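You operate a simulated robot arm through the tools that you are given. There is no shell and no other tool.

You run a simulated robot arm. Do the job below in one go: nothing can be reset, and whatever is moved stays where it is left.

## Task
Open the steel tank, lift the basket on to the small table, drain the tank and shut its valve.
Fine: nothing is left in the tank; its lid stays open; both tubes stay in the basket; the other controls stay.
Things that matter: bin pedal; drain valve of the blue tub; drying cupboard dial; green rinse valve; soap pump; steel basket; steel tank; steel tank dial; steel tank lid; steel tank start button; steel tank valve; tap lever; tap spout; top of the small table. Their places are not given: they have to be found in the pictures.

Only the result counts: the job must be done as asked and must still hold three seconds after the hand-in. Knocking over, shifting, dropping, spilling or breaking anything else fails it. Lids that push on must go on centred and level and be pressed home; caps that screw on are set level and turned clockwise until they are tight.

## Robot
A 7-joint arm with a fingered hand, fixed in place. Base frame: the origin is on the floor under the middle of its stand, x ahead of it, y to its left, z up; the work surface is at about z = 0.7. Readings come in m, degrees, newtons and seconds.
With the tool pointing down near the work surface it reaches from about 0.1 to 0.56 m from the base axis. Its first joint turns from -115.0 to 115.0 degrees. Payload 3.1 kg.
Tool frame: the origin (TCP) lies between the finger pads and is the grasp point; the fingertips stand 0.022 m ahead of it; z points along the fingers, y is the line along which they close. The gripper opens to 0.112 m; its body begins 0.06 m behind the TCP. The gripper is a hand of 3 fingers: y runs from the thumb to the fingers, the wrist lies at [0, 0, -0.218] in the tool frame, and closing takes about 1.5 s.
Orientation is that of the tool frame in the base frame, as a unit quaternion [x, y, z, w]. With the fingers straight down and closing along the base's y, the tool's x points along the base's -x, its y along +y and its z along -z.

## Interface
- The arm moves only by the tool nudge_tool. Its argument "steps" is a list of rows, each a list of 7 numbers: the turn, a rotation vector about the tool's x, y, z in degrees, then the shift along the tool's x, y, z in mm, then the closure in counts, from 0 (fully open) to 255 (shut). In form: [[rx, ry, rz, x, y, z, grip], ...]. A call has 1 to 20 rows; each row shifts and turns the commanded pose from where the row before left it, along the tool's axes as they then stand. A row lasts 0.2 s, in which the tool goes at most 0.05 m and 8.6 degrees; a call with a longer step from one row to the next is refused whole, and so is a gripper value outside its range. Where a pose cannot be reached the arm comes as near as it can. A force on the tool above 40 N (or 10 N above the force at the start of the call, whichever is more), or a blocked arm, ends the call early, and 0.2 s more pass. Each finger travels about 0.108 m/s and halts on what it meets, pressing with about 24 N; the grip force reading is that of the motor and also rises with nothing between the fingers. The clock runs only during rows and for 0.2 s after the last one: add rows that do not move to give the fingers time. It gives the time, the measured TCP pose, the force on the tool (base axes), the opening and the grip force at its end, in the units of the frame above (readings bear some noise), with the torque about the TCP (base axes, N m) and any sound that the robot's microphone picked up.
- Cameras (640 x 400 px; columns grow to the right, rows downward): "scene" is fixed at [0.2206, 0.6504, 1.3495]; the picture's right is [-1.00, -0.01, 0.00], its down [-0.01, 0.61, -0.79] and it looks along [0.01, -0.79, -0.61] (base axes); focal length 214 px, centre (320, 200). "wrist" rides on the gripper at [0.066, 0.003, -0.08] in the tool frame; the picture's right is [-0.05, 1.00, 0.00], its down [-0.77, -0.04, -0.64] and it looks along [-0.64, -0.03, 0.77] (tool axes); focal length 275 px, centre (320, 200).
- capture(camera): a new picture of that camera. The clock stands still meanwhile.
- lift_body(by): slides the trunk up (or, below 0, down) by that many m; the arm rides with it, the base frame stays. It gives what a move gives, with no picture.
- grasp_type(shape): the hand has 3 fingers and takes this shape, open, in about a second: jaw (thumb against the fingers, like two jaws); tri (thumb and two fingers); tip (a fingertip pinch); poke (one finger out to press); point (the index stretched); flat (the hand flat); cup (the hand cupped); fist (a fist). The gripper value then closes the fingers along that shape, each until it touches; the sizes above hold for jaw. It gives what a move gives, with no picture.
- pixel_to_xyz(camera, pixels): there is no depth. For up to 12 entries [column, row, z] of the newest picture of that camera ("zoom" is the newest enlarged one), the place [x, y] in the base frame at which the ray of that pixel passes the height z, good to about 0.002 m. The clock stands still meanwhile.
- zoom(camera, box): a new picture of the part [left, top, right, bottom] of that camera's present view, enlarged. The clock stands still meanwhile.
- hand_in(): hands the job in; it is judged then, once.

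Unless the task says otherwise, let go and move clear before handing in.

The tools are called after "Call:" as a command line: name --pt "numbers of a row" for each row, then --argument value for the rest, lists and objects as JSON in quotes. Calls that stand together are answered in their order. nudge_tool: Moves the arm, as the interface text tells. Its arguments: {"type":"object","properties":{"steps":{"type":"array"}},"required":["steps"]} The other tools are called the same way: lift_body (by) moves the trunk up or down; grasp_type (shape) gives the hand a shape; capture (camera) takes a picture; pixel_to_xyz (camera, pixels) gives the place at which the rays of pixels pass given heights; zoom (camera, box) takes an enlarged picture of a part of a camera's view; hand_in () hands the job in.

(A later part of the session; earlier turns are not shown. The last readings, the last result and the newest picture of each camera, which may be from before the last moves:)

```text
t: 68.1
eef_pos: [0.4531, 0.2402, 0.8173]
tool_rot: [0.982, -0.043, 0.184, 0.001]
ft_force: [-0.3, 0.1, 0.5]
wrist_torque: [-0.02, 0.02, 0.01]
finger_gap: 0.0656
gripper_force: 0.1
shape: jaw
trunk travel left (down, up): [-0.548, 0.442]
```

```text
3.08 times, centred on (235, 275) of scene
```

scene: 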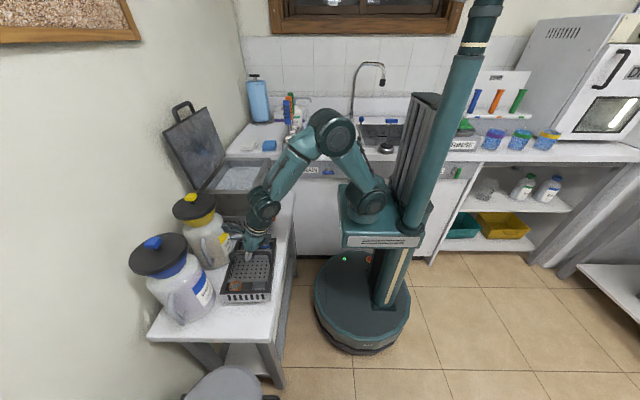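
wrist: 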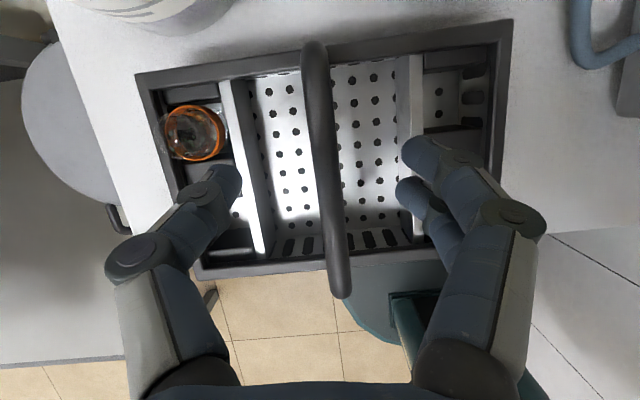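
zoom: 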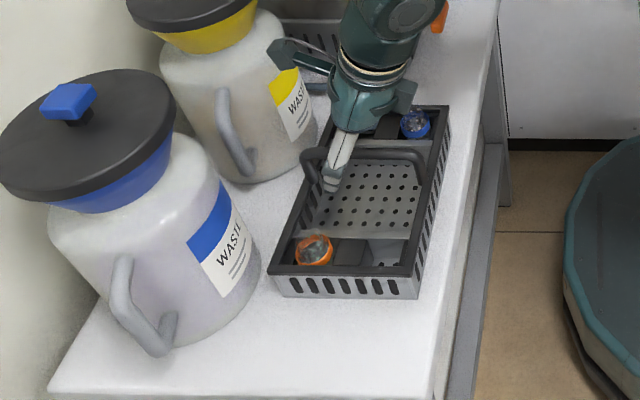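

The basket stands on the table with both tubes in it and the hand is free. I'll raise the trunk to clear everything, then try the "poke" shape for the valve.

Call:
lift_body --by 0.2

Call:
grasp_type --shape "poke"

Call:
capture --camera "wrist"

Call:
capture --camera "scene"

```text
t: 70.3
eef_pos: [0.4538, 0.2398, 1.0177]
tool_rot: [0.982, -0.044, 0.183, 0.001]
ft_force: [-0.3, -0.2, 0.4]
wrist_torque: [0.04, -0.01, 0.02]
finger_gap: 0.0653
gripper_force: 0.0
shape: jaw
trunk travel left (down, up): [-0.748, 0.242]
```

```text
t: 71.2
eef_pos: [0.453, 0.2391, 1.0168]
tool_rot: [0.982, -0.043, 0.184, 0.002]
ft_force: [-0.3, 0.6, 0.8]
wrist_torque: [0.01, 0.0, -0.01]
finger_gap: 0.0
gripper_force: 0.0
shape: poke
trunk travel left (down, up): [-0.748, 0.242]
```

```text
taken
```

wrist: 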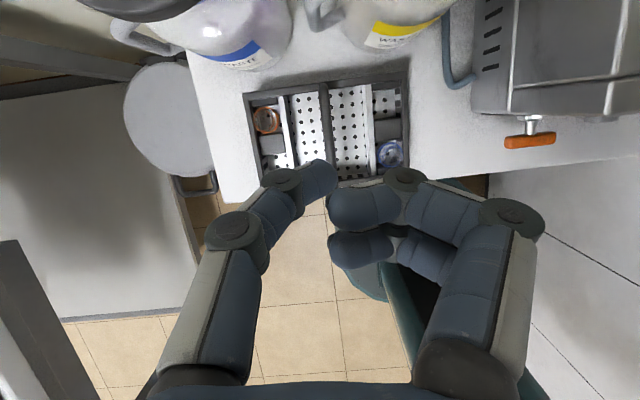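

```text
taken
```

scene: 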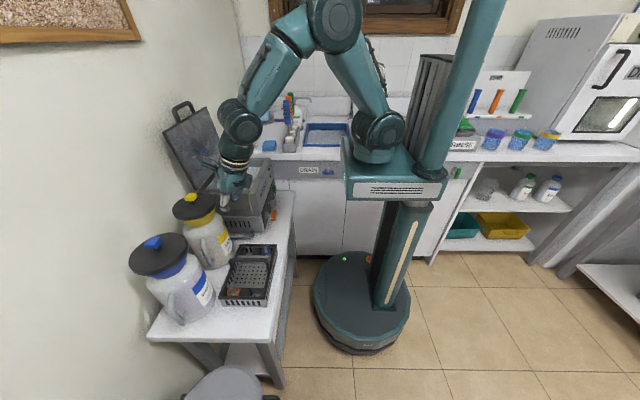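

In "poke" the thumb tip sits near the tool axis (320,175) with the fingers curled close behind it. I'll see whether "point" gives a longer single finger.

Call:
grasp_type --shape "point"

Call:
capture --camera "wrist"

Call:
zoom --camera "scene" --box '[190, 120, 290, 220]'

```text
t: 72.1
eef_pos: [0.4535, 0.2401, 1.018]
tool_rot: [0.982, -0.044, 0.183, 0.001]
ft_force: [0.1, -0.1, -0.6]
wrist_torque: [0.0, -0.03, 0.01]
finger_gap: 0.0001
gripper_force: 0.1
shape: point
trunk travel left (down, up): [-0.748, 0.242]
```

```text
taken
```

wrist: 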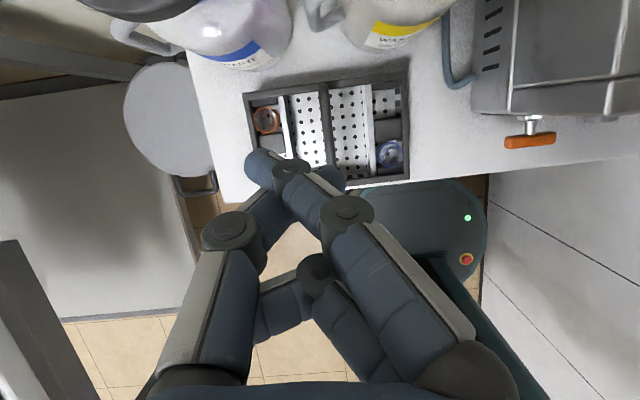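

```text
4.00 times, centred on (240, 170) of scene
```

zoom: 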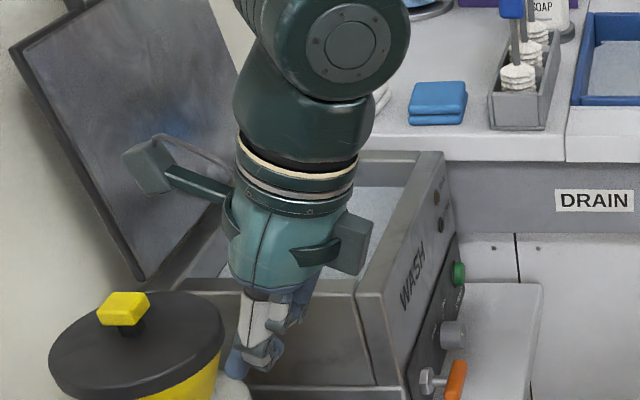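

"Point" doesn't stretch far, while "poke" puts the thumb tip about 2 cm ahead of the TCP on the tool axis, clear of the curled fingers; I'll use poke. First I'll refine the valve bar position from this view (bar at wrist 505–555, 140) and the scene.

Call:
pixel_to_xyz --camera "wrist" --pixels '[[504, 142, 0.768], [557, 138, 0.768], [530, 141, 0.768], [530, 141, 0.748], [533, 122, 0.768], [473, 112, 0.9], [473, 112, 0.7]]'

Call:
zoom --camera "scene" --box '[245, 190, 295, 230]'

Call:
zoom --camera "wrist" --box '[440, 60, 640, 180]'

```text
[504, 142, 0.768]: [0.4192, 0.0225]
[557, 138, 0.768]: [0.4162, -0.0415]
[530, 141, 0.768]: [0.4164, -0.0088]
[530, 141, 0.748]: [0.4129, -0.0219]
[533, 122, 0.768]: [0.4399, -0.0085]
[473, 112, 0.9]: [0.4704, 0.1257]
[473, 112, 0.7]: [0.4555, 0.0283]
```

```text
10.00 times, centred on (270, 210) of scene
```

zoom: 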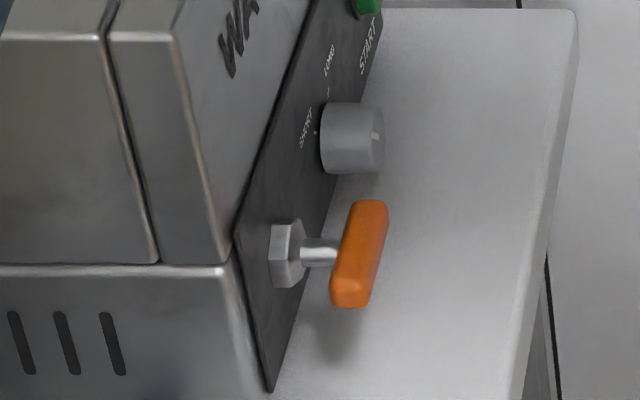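

```text
3.20 times, centred on (540, 120) of wrist
```

zoom: 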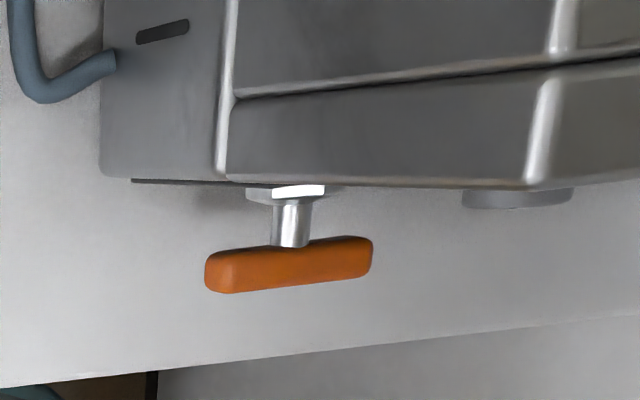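

The bar is about 6 cm long, centred near (0.417, −0.009). One more scene check for its height.

Call:
pixel_to_xyz --camera "scene" --pixels '[[274.1, 215.4, 0.768], [274.1, 215.4, 0.758], [274.1, 215.4, 0.778], [273.0, 218.5, 0.768], [275.2, 210.3, 0.768], [266.8, 215.3, 0.768]]'

```text
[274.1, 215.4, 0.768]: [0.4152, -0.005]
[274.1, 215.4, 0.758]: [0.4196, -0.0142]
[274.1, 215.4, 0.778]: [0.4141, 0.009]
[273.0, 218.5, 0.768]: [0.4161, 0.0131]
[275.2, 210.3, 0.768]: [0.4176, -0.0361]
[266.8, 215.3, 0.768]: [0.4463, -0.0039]
```

The valve bar centre is about (0.416, −0.009, 0.765). I'll move the hand up and back to (0.36, 0.01, 1.25), undo the 5° yaw, and turn the tool −90° about its axis for the valve approach.

Call:
nudge_tool --pt "0 0 0 2 29.5 -30.3 0" --pt "0 0 0 2 29.5 -30.3 0" --pt "0 0 0 2 29.5 -30.3 0" --pt "0 0 0 2 29.5 -30.3 0" --pt "0 0 0 2 29.5 -30.3 0" --pt "0 0 0 2 29.5 -30.3 0" --pt "0 0 0 2 29.5 -30.3 0" --pt "0 0 0 2 29.5 -30.3 0" --pt "1.8 0 -4.66 0 0 0 0" --pt "0 0 -8.5 0 0 0 0" --pt "0 0 -8.5 0 0 0 0" --pt "0 0 -8.5 0 0 0 0" --pt "0 0 -8.5 0 0 0 0" --pt "0 0 -8.5 0 0 0 0" --pt "0 0 -8.5 0 0 0 0" --pt "0 0 -8.5 0 0 0 0" --pt "0 0 -8.5 0 0 0 0" --pt "0 0 -8.5 0 0 0 0" --pt "0 0 -8.5 0 0 0 0" --pt "0 0 -5 0 0 0 0"

Call:
grasp_type --shape "poke"

Call:
capture --camera "scene"

```text
t: 76.3
eef_pos: [0.3594, 0.0068, 1.2461]
tool_rot: [0.695, 0.695, 0.135, 0.125]
ft_force: [-1.3, 0.9, 0.7]
wrist_torque: [-0.01, 0.01, 0.0]
finger_gap: 0.0
gripper_force: 0.2
shape: point
trunk travel left (down, up): [-0.748, 0.242]
```

```text
t: 77.2
eef_pos: [0.3604, 0.0076, 1.2457]
tool_rot: [0.696, 0.694, 0.134, 0.126]
ft_force: [-0.6, 0.5, 0.0]
wrist_torque: [0.01, -0.01, -0.04]
finger_gap: 0.0
gripper_force: 0.1
shape: poke
trunk travel left (down, up): [-0.748, 0.242]
```

```text
taken
```

scene: 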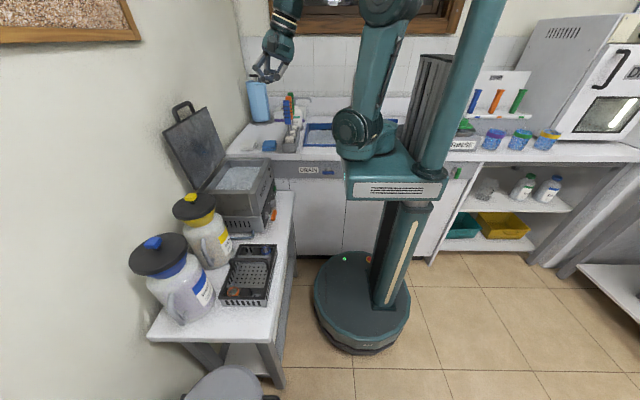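

The lid is still open, the basket stands on the table, and the hand is free. I'll now pitch it to about 60° and look with the wrist camera.

Call:
nudge_tool --pt "-7.9 0 0 0 0 0 0" --pt "-7.9 0 0 0 0 0 0" --pt "-7.9 0 0 0 0 0 0" --pt "-7.9 0 0 0 0 0 0" --pt "-7.8 0 0 0 0 0 0"

Call:
capture --camera "scene"

Call:
capture --camera "wrist"

```text
t: 78.4
eef_pos: [0.3798, 0.0077, 1.2445]
tool_rot: [0.612, 0.609, 0.361, 0.352]
ft_force: [0.2, 0.3, -0.1]
wrist_torque: [0.01, 0.0, -0.02]
finger_gap: 0.0004
gripper_force: 0.0
shape: poke
out of reach, approached as far as the arm can: row 4, 5
trunk travel left (down, up): [-0.748, 0.242]
```

```text
taken
```

scene: 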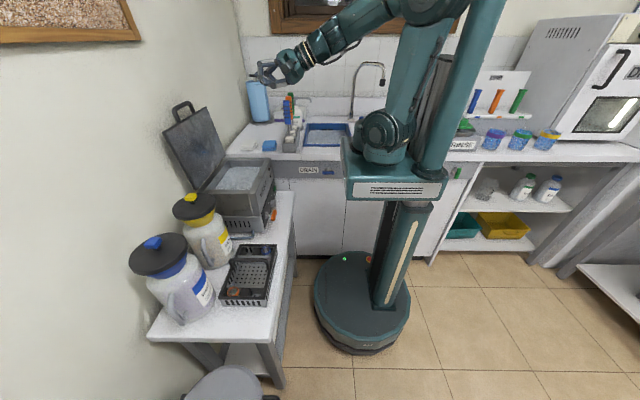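

```text
taken
```

wrist: 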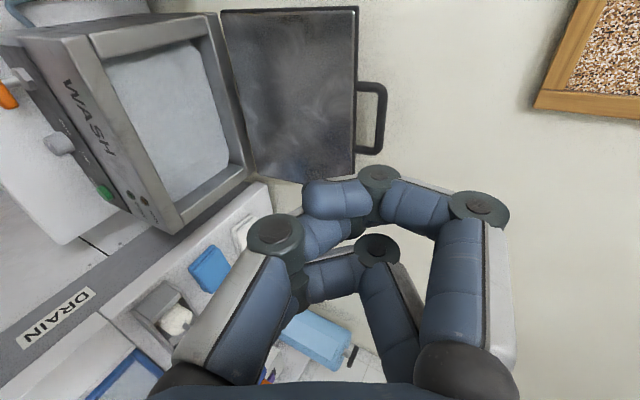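

With the count at 0 the poke shape is looser than before (fingers half curled around 310,200). I'll close the count to see the finger form the poke takes.

Call:
nudge_tool --pt "0 0 0 0 0 0 255" --pt "0 0 0 0 0 0 255" --pt "0 0 0 0 0 0 255" --pt "0 0 0 0 0 0 255" --pt "0 0 0 0 0 0 255" --pt "0 0 0 0 0 0 255" --pt "0 0 0 0 0 0 255"

Call:
capture --camera "wrist"

Call:
zoom --camera "scene" --box '[230, 10, 350, 110]'

```text
t: 80.0
eef_pos: [0.3784, 0.0092, 1.2435]
tool_rot: [0.612, 0.609, 0.361, 0.352]
ft_force: [-0.4, -0.5, -0.2]
wrist_torque: [0.01, -0.01, -0.02]
finger_gap: 0.0
gripper_force: 23.8
shape: jaw
trunk travel left (down, up): [-0.748, 0.242]
```

```text
taken
```

wrist: 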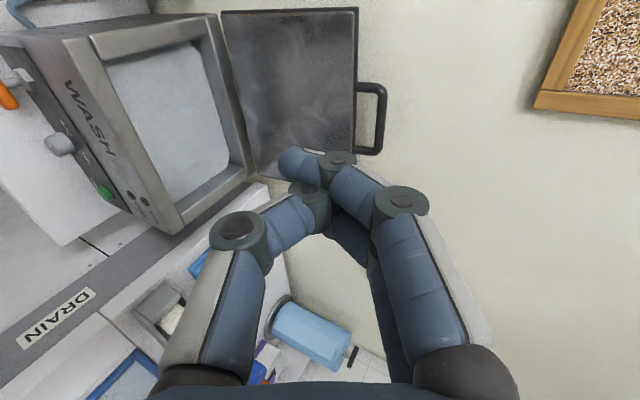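

```text
4.00 times, centred on (290, 60) of scene
```

zoom: 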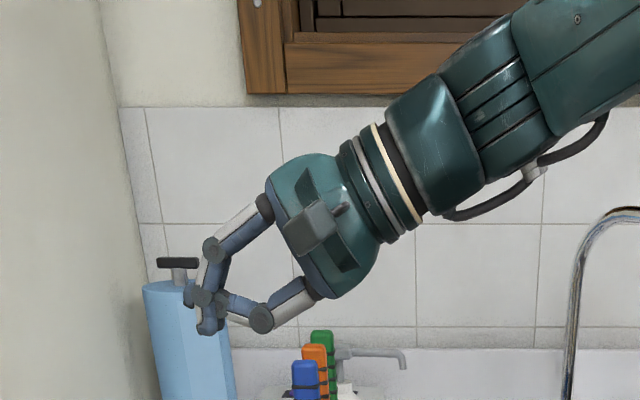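

Closing the count turned it back into the jaw shape, so I'll use the slender "flat" shape again (two straight fingers, about 4 cm wide paddle), then lower the trunk to bring the hand to just above valve height.

Call:
grasp_type --shape "flat"

Call:
lift_body --by -0.39

Call:
capture --camera "wrist"

Call:
capture --camera "scene"

Call:
zoom --camera "scene" --box '[220, 150, 340, 250]'

```text
t: 80.9
eef_pos: [0.3787, 0.0085, 1.2441]
tool_rot: [0.612, 0.609, 0.361, 0.353]
ft_force: [-0.2, 0.3, 0.1]
wrist_torque: [0.07, 0.03, 0.0]
finger_gap: 0.0004
gripper_force: 0.0
shape: flat
trunk travel left (down, up): [-0.748, 0.242]
```

```text
t: 84.6
eef_pos: [0.3784, 0.0085, 0.8536]
tool_rot: [0.612, 0.609, 0.361, 0.353]
ft_force: [-0.2, 0.3, 0.8]
wrist_torque: [0.0, -0.04, 0.02]
finger_gap: 0.0001
gripper_force: 0.0
shape: flat
trunk travel left (down, up): [-0.358, 0.632]
```

```text
taken
```

wrist: 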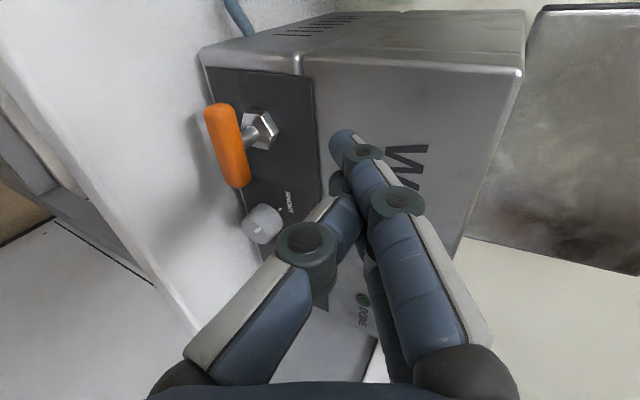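

```text
taken
```

scene: 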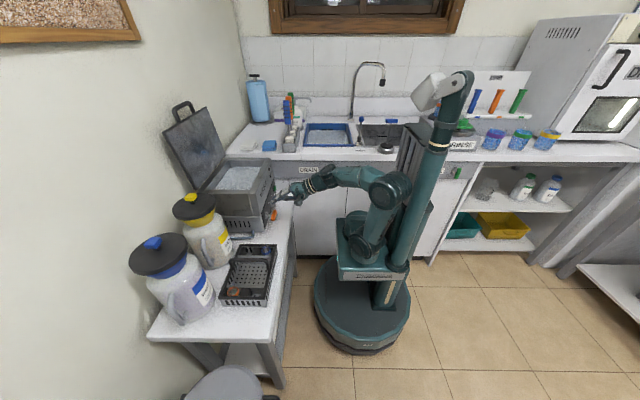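

```text
4.00 times, centred on (280, 200) of scene
```

zoom: 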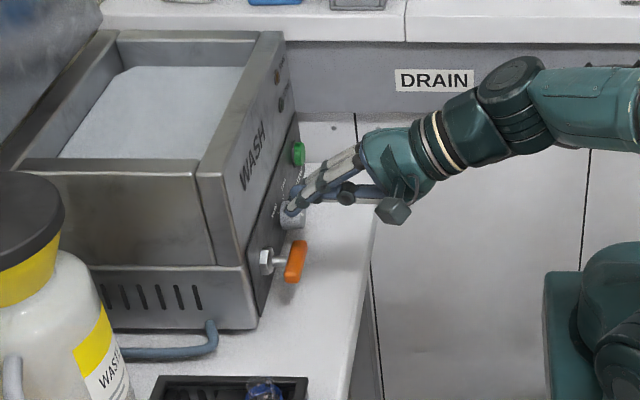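

The wrist camera now sees the orange bar clearly, from (215,108) to (237,186), with the fingers pointing above the dial. I'll convert these pixels for an exact position relative to the hand.

Call:
pixel_to_xyz --camera "wrist" --pixels '[[219, 108, 0.765], [236, 184, 0.765], [228, 146, 0.765], [228, 146, 0.775], [228, 146, 0.755], [262, 130, 0.765], [262, 224, 0.78], [340, 135, 0.83]]'

Call:
pixel_to_xyz --camera "zoom" --pixels '[[294, 261, 0.765], [294, 261, 0.755], [294, 261, 0.775], [267, 261, 0.765], [300, 241, 0.765], [289, 281, 0.765]]'

```text
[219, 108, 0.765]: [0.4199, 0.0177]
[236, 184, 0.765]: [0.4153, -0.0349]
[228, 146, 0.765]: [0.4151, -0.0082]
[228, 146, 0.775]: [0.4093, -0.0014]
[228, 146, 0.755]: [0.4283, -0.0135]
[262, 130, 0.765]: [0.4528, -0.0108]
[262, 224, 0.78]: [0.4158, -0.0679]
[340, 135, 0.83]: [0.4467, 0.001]
```

```text
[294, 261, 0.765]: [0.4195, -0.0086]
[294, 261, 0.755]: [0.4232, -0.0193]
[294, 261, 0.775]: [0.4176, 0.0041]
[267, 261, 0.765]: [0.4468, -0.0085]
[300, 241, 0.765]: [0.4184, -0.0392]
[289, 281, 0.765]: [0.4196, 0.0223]
```

Both views agree: bar centre (0.417, −0.0085, 0.765), half length about 28 mm. I'll bring the fingertips over its +y end, about 2 cm above it.

Call:
nudge_tool --pt "0 0 0 5 -4 19 0" --pt "0 0 0 5 -15.5 14.5 0" --pt "0 0 0 5 -15.5 14.5 0"

Call:
capture --camera "wrist"

Call:
zoom --camera "scene" --box '[240, 170, 310, 240]'

```text
t: 85.4
eef_pos: [0.4039, 0.0241, 0.8005]
tool_rot: [0.612, 0.609, 0.36, 0.353]
ft_force: [0.2, -0.1, 0.5]
wrist_torque: [-0.02, -0.04, 0.0]
finger_gap: 0.0002
gripper_force: 0.1
shape: flat
trunk travel left (down, up): [-0.358, 0.632]
```

```text
taken
```

wrist: 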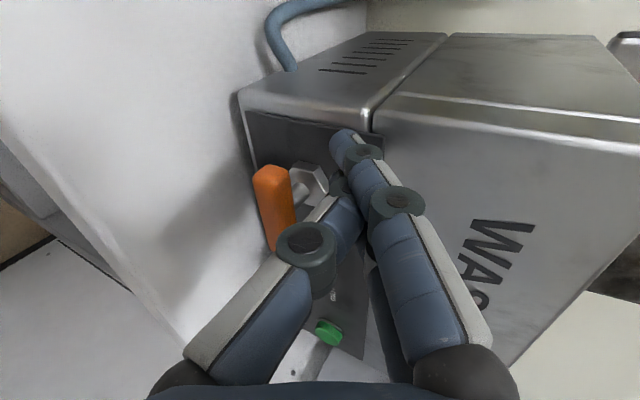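

```text
5.71 times, centred on (275, 205) of scene
```

zoom: 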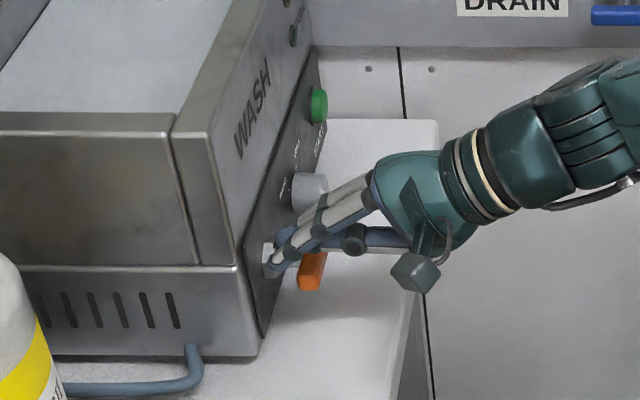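

The fingertips are above the +y half of the bar. I'll shift 2 mm outward, 3 mm back, then press down in 5 mm steps and watch the force.

Call:
nudge_tool --pt "0 0 0 2 -1.5 -2.6 0" --pt "0 0 0 0 -4.36 2.46 0" --pt "0 0 0 0 -4.36 2.46 0" --pt "0 0 0 0 -4.36 2.46 0" --pt "0 0 0 0 -4.36 2.46 0"

Call:
capture --camera "wrist"

Call:
zoom --camera "scene" --box '[240, 170, 310, 240]'

```text
t: 86.6
eef_pos: [0.401, 0.0263, 0.7803]
tool_rot: [0.611, 0.61, 0.361, 0.353]
ft_force: [-0.8, -0.1, 1.7]
wrist_torque: [0.03, -0.01, -0.01]
finger_gap: 0.0001
gripper_force: 0.0
shape: flat
trunk travel left (down, up): [-0.358, 0.632]
```

```text
taken
```

wrist: 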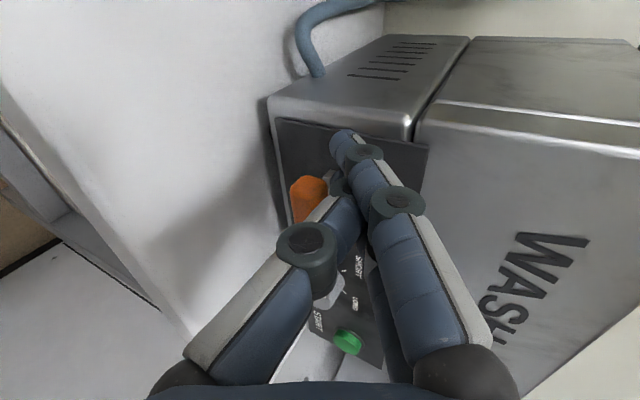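

```text
5.71 times, centred on (275, 205) of scene
```

zoom: 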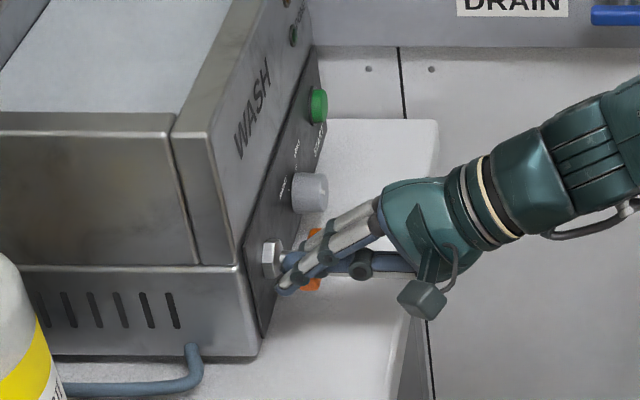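

There's a slight load now (1.7 N). I'll keep pressing down in 4 mm steps.

Call:
nudge_tool --pt "0 0 0 0 -3.5 1.96 0" --pt "0 0 0 0 -3.5 1.96 0" --pt "0 0 0 0 0 0 0"

Call:
zoom --camera "scene" --box '[240, 170, 310, 240]'

Call:
zoom --camera "wrist" --box '[240, 100, 440, 225]'

```text
t: 87.4
eef_pos: [0.4004, 0.0274, 0.7718]
tool_rot: [0.613, 0.608, 0.361, 0.353]
ft_force: [-0.3, 1.2, 0.5]
wrist_torque: [0.01, -0.01, 0.01]
finger_gap: 0.0
gripper_force: 0.0
shape: flat
trunk travel left (down, up): [-0.358, 0.632]
```

```text
5.71 times, centred on (275, 205) of scene
```

zoom: 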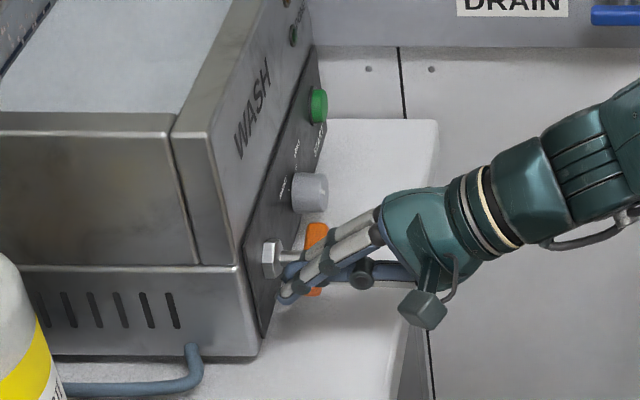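

```text
3.20 times, centred on (340, 162) of wrist
```

zoom: 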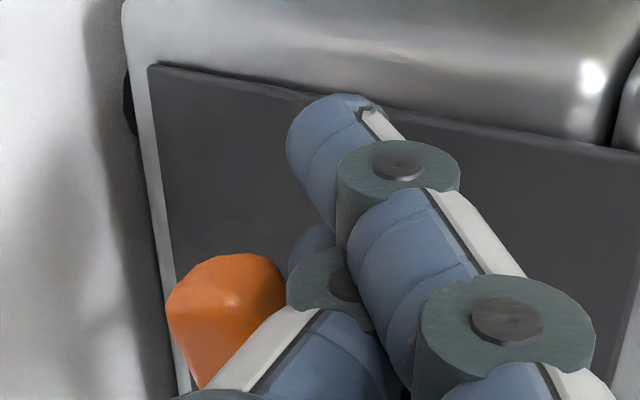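

The far end of the bar (scene zoom 317,235) is rising, so the bar is turning with little force. I'll continue down 24 mm.

Call:
nudge_tool --pt "0 0 0 0 -4.2 2.36 0" --pt "0 0 0 0 -4.2 2.36 0" --pt "0 0 0 0 -4.2 2.36 0" --pt "0 0 0 0 0 0 0"

Call:
zoom --camera "scene" --box '[240, 170, 310, 240]'

Call:
zoom --camera "wrist" --box '[240, 100, 440, 225]'

```text
t: 88.4
eef_pos: [0.3996, 0.0262, 0.7566]
tool_rot: [0.612, 0.608, 0.361, 0.353]
ft_force: [-0.4, 0.0, 0.3]
wrist_torque: [-0.01, 0.02, 0.01]
finger_gap: 0.0002
gripper_force: 0.0
shape: flat
trunk travel left (down, up): [-0.358, 0.632]
```

```text
5.71 times, centred on (275, 205) of scene
```

zoom: 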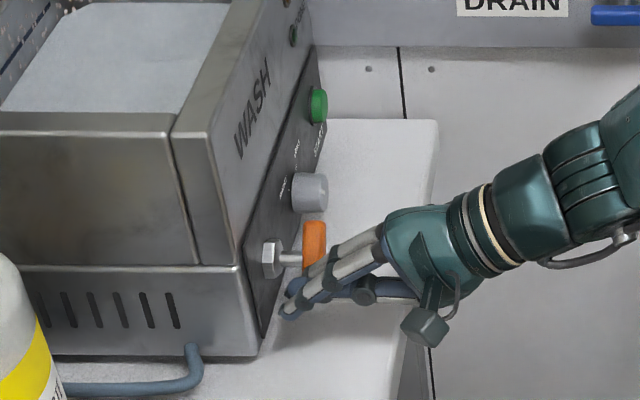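

```text
3.20 times, centred on (340, 162) of wrist
```

zoom: 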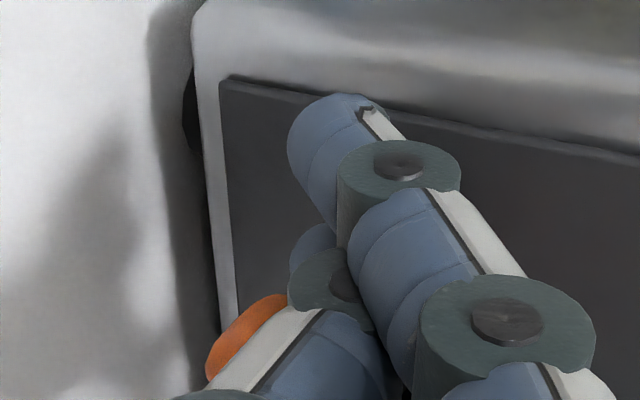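

The bar is turning well and the water line at the top left seems to be falling already. I'll finish the quarter-turn: 9 mm further down, then push sideways toward −y.

Call:
nudge_tool --pt "0 0 0 0 -4 2.2 0" --pt "0 0 0 0 -4 2.2 0" --pt "0 0 0 -3 0 0 0" --pt "0 0 0 -3 0 0 0" --pt "0 0 0 0 0 0 0"

Call:
zoom --camera "scene" --box '[240, 170, 310, 240]'

Call:
zoom --camera "scene" --box '[160, 100, 300, 220]'

```text
t: 89.6
eef_pos: [0.4009, 0.0204, 0.7479]
tool_rot: [0.613, 0.608, 0.361, 0.354]
ft_force: [0.3, 1.2, -0.7]
wrist_torque: [0.01, -0.03, 0.05]
finger_gap: 0.0
gripper_force: 0.1
shape: flat
trunk travel left (down, up): [-0.358, 0.632]
```

```text
5.71 times, centred on (275, 205) of scene
```

zoom: 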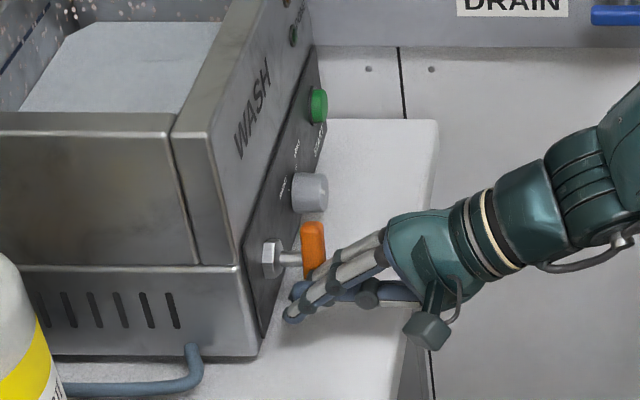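

```text
3.33 times, centred on (230, 160) of scene
```

zoom: 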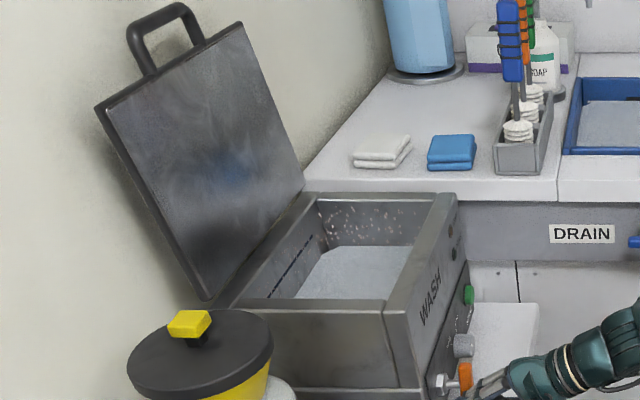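

The bar is nearly upright and the water level is clearly dropping. I'll push 4 mm more for full opening, then wait with the valve open.

Call:
nudge_tool --pt "0 0 0 -2 0 0 0" --pt "0 0 0 -2 0 0 0" --pt "0 0 0 -1 0 0 0" --pt "0 0 0 0 0 0 0" --pt "0 0 0 0 0 0 0" --pt "0 0 0 0 0 0 0" --pt "0 0 0 0 0 0 0" --pt "0 0 0 0 0 0 0" --pt "0 0 0 0 0 0 0" --pt "0 0 0 0 0 0 0"

Call:
zoom --camera "scene" --box '[240, 170, 310, 240]'

Call:
zoom --camera "scene" --box '[190, 130, 290, 230]'

```text
t: 91.8
eef_pos: [0.4006, 0.016, 0.7475]
tool_rot: [0.612, 0.609, 0.361, 0.352]
ft_force: [0.6, 1.9, -2.0]
wrist_torque: [0.01, 0.01, 0.04]
finger_gap: 0.0
gripper_force: 0.1
shape: flat
trunk travel left (down, up): [-0.358, 0.632]
```

```text
5.71 times, centred on (275, 205) of scene
```

zoom: 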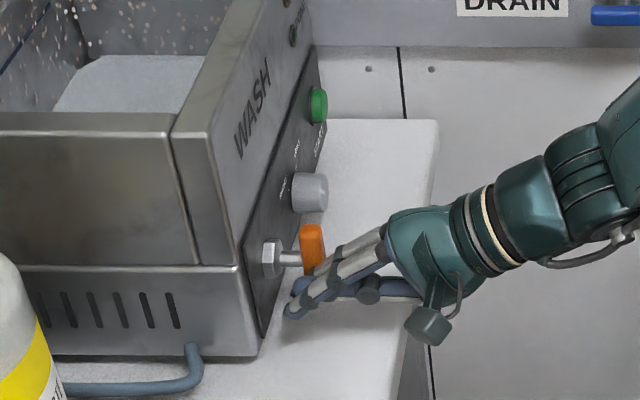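

```text
4.00 times, centred on (240, 180) of scene
```

zoom: 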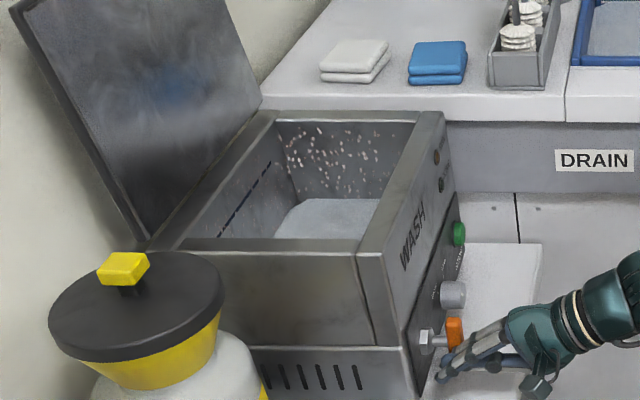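

The level keeps falling and the bar is upright. I'll draw the fingers off the bar (+y, then up) and keep waiting while it drains.

Call:
nudge_tool --pt "0 0 0 10 0 0 0" --pt "0 0 0 15 0 0 0" --pt "0 0 0 0 15 -9 0" --pt "0 0 0 0 15 -9 0" --pt "0 0 0 0 0 0 0" --pt "0 0 0 0 0 0 0" --pt "0 0 0 0 0 0 0" --pt "0 0 0 0 0 0 0" --pt "0 0 0 0 0 0 0" --pt "0 0 0 0 0 0 0" --pt "0 0 0 0 0 0 0" --pt "0 0 0 0 0 0 0" --pt "0 0 0 0 0 0 0" --pt "0 0 0 0 0 0 0" --pt "0 0 0 0 0 0 0" --pt "0 0 0 0 0 0 0"

Call:
zoom --camera "scene" --box '[190, 130, 290, 230]'

Call:
capture --camera "wrist"

```text
t: 95.2
eef_pos: [0.4006, 0.041, 0.7834]
tool_rot: [0.613, 0.608, 0.36, 0.353]
ft_force: [0.0, 0.9, 0.3]
wrist_torque: [0.01, 0.02, -0.02]
finger_gap: 0.0001
gripper_force: 0.2
shape: flat
trunk travel left (down, up): [-0.358, 0.632]
```

```text
4.00 times, centred on (240, 180) of scene
```

zoom: 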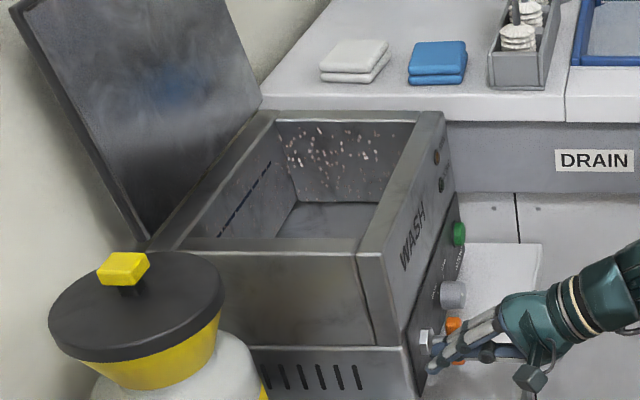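

```text
taken
```

wrist: 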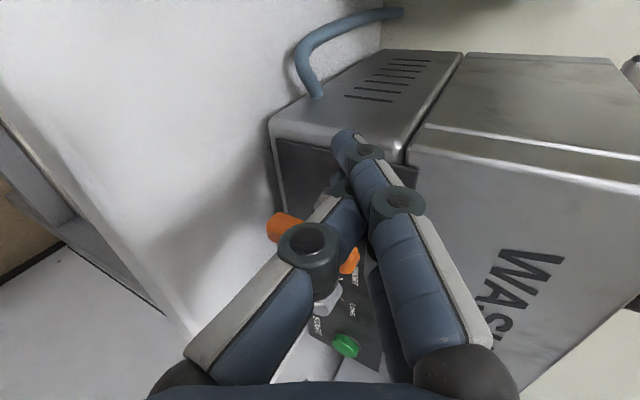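

The tank floor is now visible, so it is nearly empty. I'll wait a few seconds more before shutting the valve.

Call:
nudge_tool --pt "0 0 0 0 0 0 0" --pt "0 0 0 0 0 0 0" --pt "0 0 0 0 0 0 0" --pt "0 0 0 0 0 0 0" --pt "0 0 0 0 0 0 0" --pt "0 0 0 0 0 0 0" --pt "0 0 0 0 0 0 0" --pt "0 0 0 0 0 0 0" --pt "0 0 0 0 0 0 0" --pt "0 0 0 0 0 0 0" --pt "0 0 0 0 0 0 0" --pt "0 0 0 0 0 0 0" --pt "0 0 0 0 0 0 0" --pt "0 0 0 0 0 0 0" --pt "0 0 0 0 0 0 0" --pt "0 0 0 0 0 0 0" --pt "0 0 0 0 0 0 0" --pt "0 0 0 0 0 0 0" --pt "0 0 0 0 0 0 0" --pt "0 0 0 0 0 0 0"

Call:
zoom --camera "scene" --box '[210, 140, 270, 200]'

Call:
zoom --camera "scene" --box '[240, 170, 310, 240]'

```text
t: 99.4
eef_pos: [0.4002, 0.0415, 0.7838]
tool_rot: [0.613, 0.608, 0.36, 0.353]
ft_force: [-0.9, -0.2, 0.1]
wrist_torque: [0.03, -0.07, 0.0]
finger_gap: 0.0
gripper_force: 0.1
shape: flat
trunk travel left (down, up): [-0.358, 0.632]
```

```text
6.67 times, centred on (240, 170) of scene
```

zoom: 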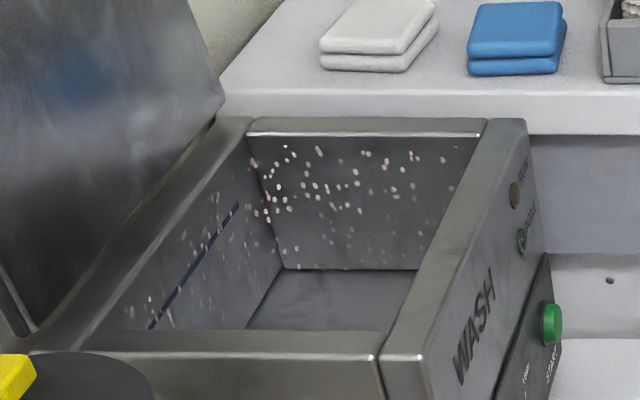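

```text
5.71 times, centred on (275, 205) of scene
```

zoom: 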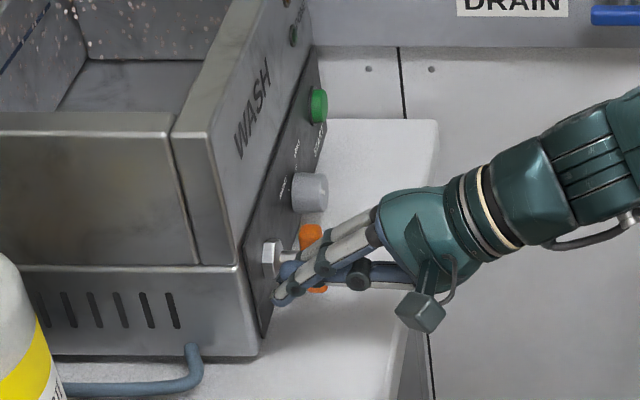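

The tank floor is dry-looking and unchanged over the last 4 s, so it is drained. Now I'll push the upper half of the bar toward −y with the fingers (inner edge about 2 cm to its +y side) to start shutting the valve.

Call:
nudge_tool --pt "0 0 0 -6 0 0 0" --pt "0 0 0 -6 0 0 0" --pt "0 0 0 -6 0 0 0" --pt "0 0 0 -4 0 0 0" --pt "0 0 0 -4 0 0 0"

Call:
zoom --camera "scene" --box '[240, 170, 310, 240]'

Call:
capture --camera "wrist"

```text
t: 100.6
eef_pos: [0.4004, 0.0151, 0.783]
tool_rot: [0.612, 0.609, 0.361, 0.353]
ft_force: [0.5, 0.8, -0.1]
wrist_torque: [-0.05, 0.0, 0.01]
finger_gap: 0.0
gripper_force: 0.1
shape: flat
trunk travel left (down, up): [-0.358, 0.632]
```

```text
5.71 times, centred on (275, 205) of scene
```

zoom: 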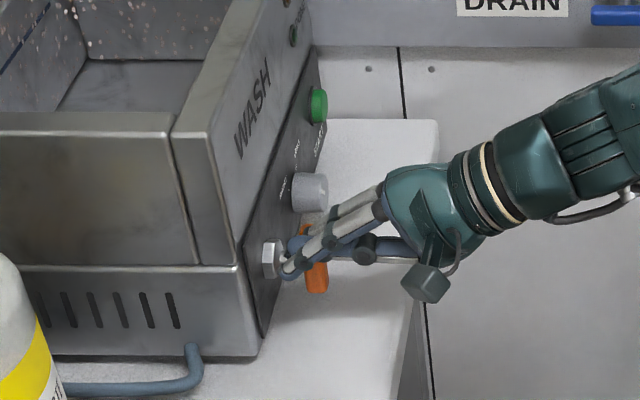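

```text
taken
```

wrist: 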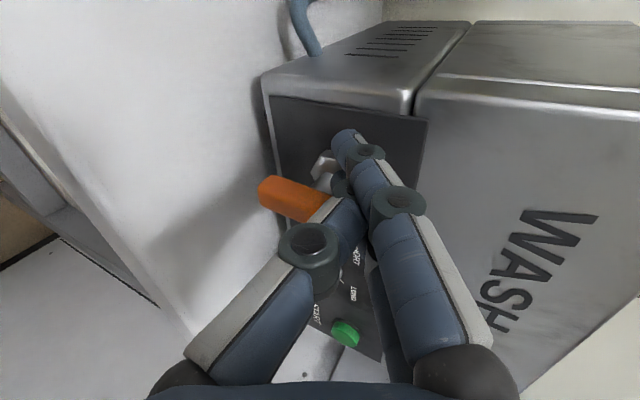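

The bar is moving: its lower end (wrist px 268,188) swings toward +y. I'll push 12 mm further.

Call:
nudge_tool --pt "0 0 0 -4 0 0 0" --pt "0 0 0 -4 0 0 0" --pt "0 0 0 -4 0 0 0" --pt "0 0 0 0 0 0 0"

Call:
zoom --camera "scene" --box '[240, 170, 310, 240]'

Call:
capture --camera "wrist"

```text
t: 101.6
eef_pos: [0.4008, 0.0023, 0.7829]
tool_rot: [0.613, 0.609, 0.361, 0.352]
ft_force: [-0.7, 0.7, 2.3]
wrist_torque: [-0.01, -0.03, 0.04]
finger_gap: 0.0
gripper_force: 0.1
shape: flat
trunk travel left (down, up): [-0.358, 0.632]
```

```text
5.71 times, centred on (275, 205) of scene
```

zoom: 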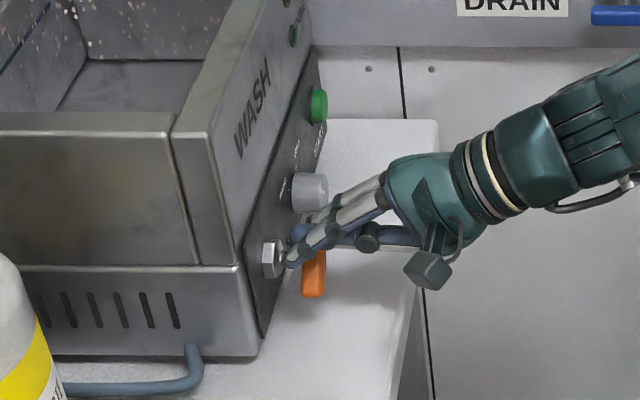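

```text
taken
```

wrist: 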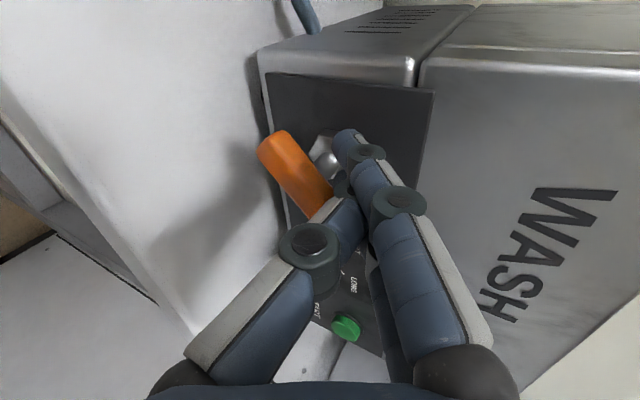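

The bar is about halfway (wrist px 275,140 to 320,200). I'll push 8 mm more toward −y.

Call:
nudge_tool --pt "0 0 0 -4 0 0 0" --pt "0 0 0 -4 0 0 0" --pt "0 0 0 0 0 0 0"

Call:
capture --camera "wrist"

Call:
zoom --camera "scene" --box '[240, 170, 310, 240]'

```text
t: 102.4
eef_pos: [0.3989, -0.0067, 0.783]
tool_rot: [0.612, 0.608, 0.361, 0.353]
ft_force: [-0.3, 1.5, 1.3]
wrist_torque: [0.02, -0.02, 0.02]
finger_gap: 0.0002
gripper_force: 0.0
shape: flat
trunk travel left (down, up): [-0.358, 0.632]
```

```text
taken
```

wrist: 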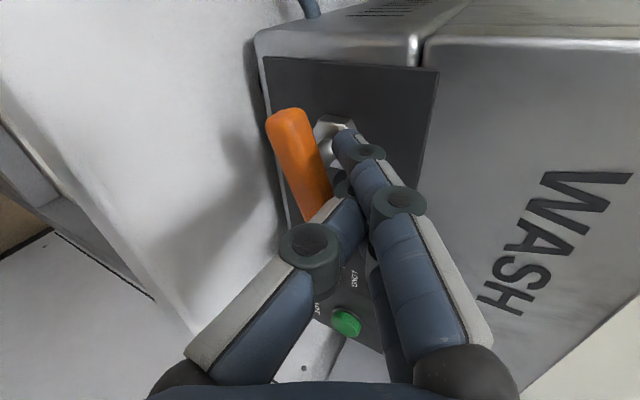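

```text
5.71 times, centred on (275, 205) of scene
```

zoom: 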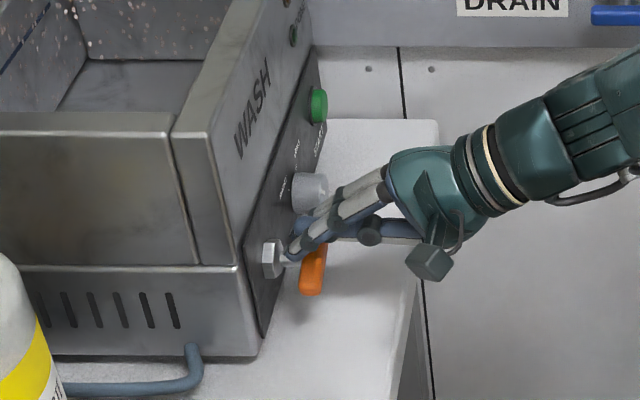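

The bar is close to horizontal again. I'll lift 14 mm, move over its −y half and press it down the rest of the way.

Call:
nudge_tool --pt "0 0 0 0 6.1 -3.4 0" --pt "0 0 0 0 6.1 -3.4 0" --pt "0 0 0 -9 0 0 0" --pt "0 0 0 -9 0 0 0" --pt "0 0 0 -9 0 0 0" --pt "0 0 0 0 0 0 0"

Call:
capture --camera "wrist"

Call:
zoom --camera "scene" --box '[240, 170, 310, 240]'

```text
t: 103.8
eef_pos: [0.3999, -0.0331, 0.7965]
tool_rot: [0.613, 0.608, 0.36, 0.353]
ft_force: [-0.6, -0.6, -0.1]
wrist_torque: [-0.02, 0.0, 0.02]
finger_gap: 0.0
gripper_force: 0.1
shape: flat
trunk travel left (down, up): [-0.358, 0.632]
```

```text
taken
```

wrist: 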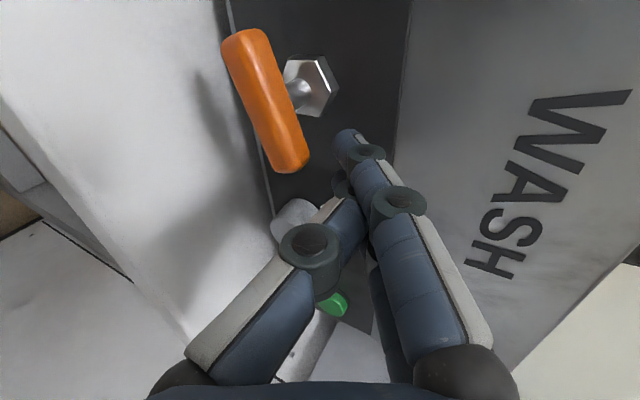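

```text
5.71 times, centred on (275, 205) of scene
```

zoom: 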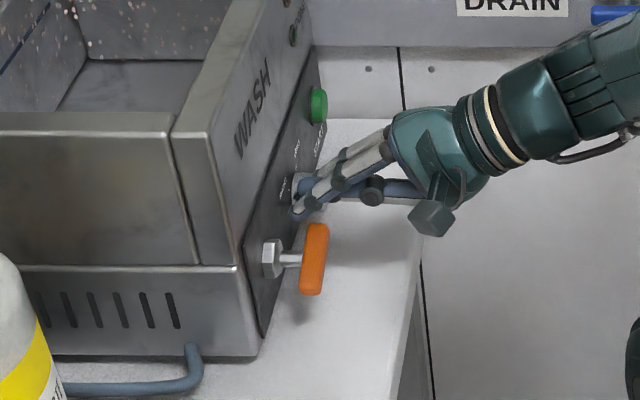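

The bar still tilts about 20°, with its −y end (wrist px 285,165) raised, and the fingers are now above that end. I'll press down about 16 mm in small steps.

Call:
nudge_tool --pt "0 0 0 0 -3.5 1.96 0" --pt "0 0 0 0 -3.5 1.96 0" --pt "0 0 0 0 -3.5 1.96 0" --pt "0 0 0 0 -3.0 1.7 0" --pt "0 0 0 0 0 0 0"

Call:
capture --camera "wrist"

Call:
zoom --camera "scene" --box '[240, 170, 310, 240]'

```text
t: 105.0
eef_pos: [0.399, -0.0322, 0.7811]
tool_rot: [0.612, 0.609, 0.36, 0.353]
ft_force: [-0.1, -1.0, 2.1]
wrist_torque: [0.0, -0.02, 0.0]
finger_gap: 0.0001
gripper_force: 0.1
shape: flat
trunk travel left (down, up): [-0.358, 0.632]
```

```text
taken
```

wrist: 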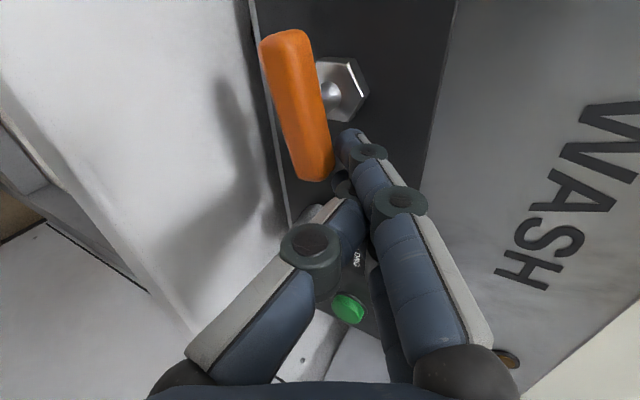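

```text
5.71 times, centred on (275, 205) of scene
```

zoom: 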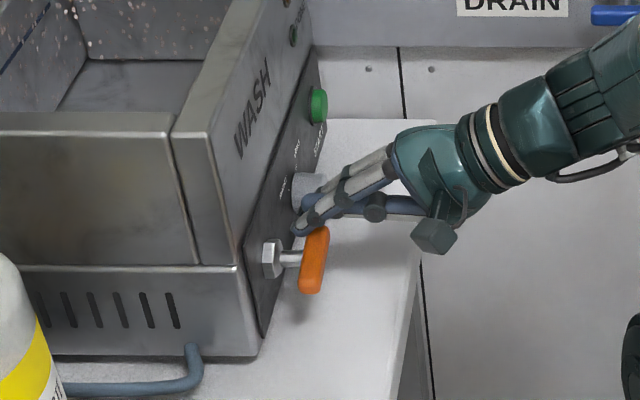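

The bar moves under about 2 N and is nearly level. I'll press 4 mm more, then check its angle closely.

Call:
nudge_tool --pt "0 0 0 0 -1.75 0.98 0" --pt "0 0 0 0 -1.75 0.98 0" --pt "0 0 0 0 0 0 0"

Call:
zoom --camera "scene" --box '[245, 190, 295, 230]'

Call:
capture --camera "wrist"

```text
t: 105.8
eef_pos: [0.3992, -0.032, 0.7766]
tool_rot: [0.612, 0.609, 0.36, 0.353]
ft_force: [0.1, -0.9, 1.8]
wrist_torque: [0.01, -0.07, 0.0]
finger_gap: 0.0
gripper_force: 0.0
shape: flat
trunk travel left (down, up): [-0.358, 0.632]
```

```text
10.00 times, centred on (270, 210) of scene
```

zoom: 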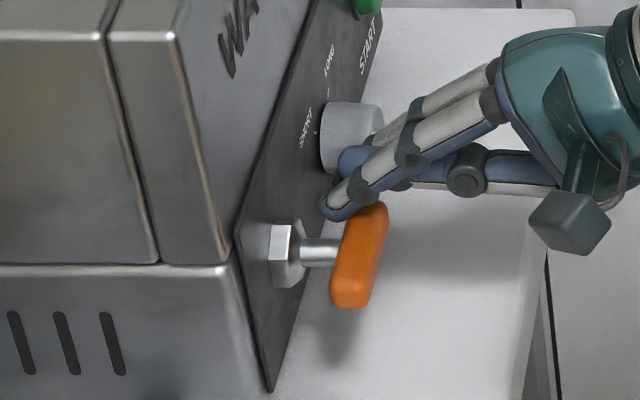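

```text
taken
```

wrist: 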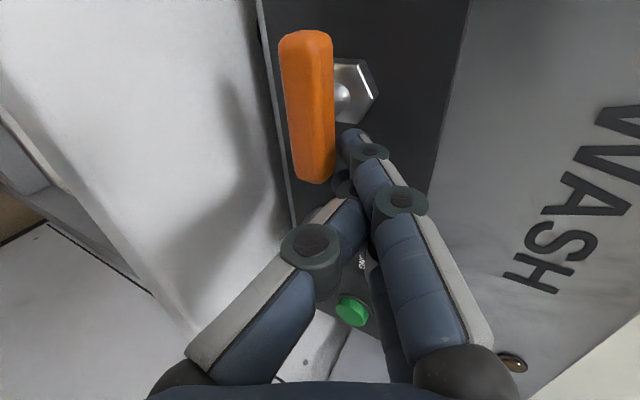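

The bar looks just like its first state in the same view (lower end at zoom 330–370, 308). I'll press 1.5 mm more to feel for the closed stop.

Call:
nudge_tool --pt "0 0 0 0 -0.9 0.5 0" --pt "0 0 0 0 0 0 0"

Call:
nudge_tool --pt "0 0 0 0 -0.9 0.5 0" --pt "0 0 0 0 0 0 0"

Call:
zoom --camera "scene" --box '[245, 190, 295, 230]'

```text
t: 106.4
eef_pos: [0.4003, -0.0322, 0.7758]
tool_rot: [0.612, 0.609, 0.36, 0.354]
ft_force: [0.6, -1.0, 3.5]
wrist_torque: [0.03, -0.11, -0.04]
finger_gap: 0.0
gripper_force: 0.0
shape: flat
trunk travel left (down, up): [-0.358, 0.632]
```

```text
t: 107.0
eef_pos: [0.3986, -0.0322, 0.7753]
tool_rot: [0.613, 0.608, 0.36, 0.354]
ft_force: [1.3, -1.7, 4.5]
wrist_torque: [0.03, -0.1, -0.03]
finger_gap: 0.0
gripper_force: 0.0
shape: flat
trunk travel left (down, up): [-0.358, 0.632]
```

```text
10.00 times, centred on (270, 210) of scene
```

zoom: 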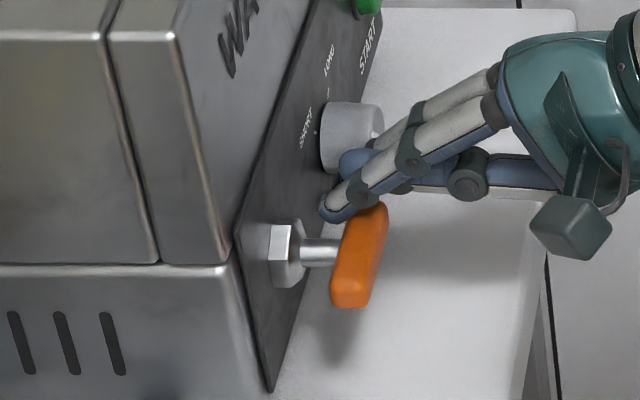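

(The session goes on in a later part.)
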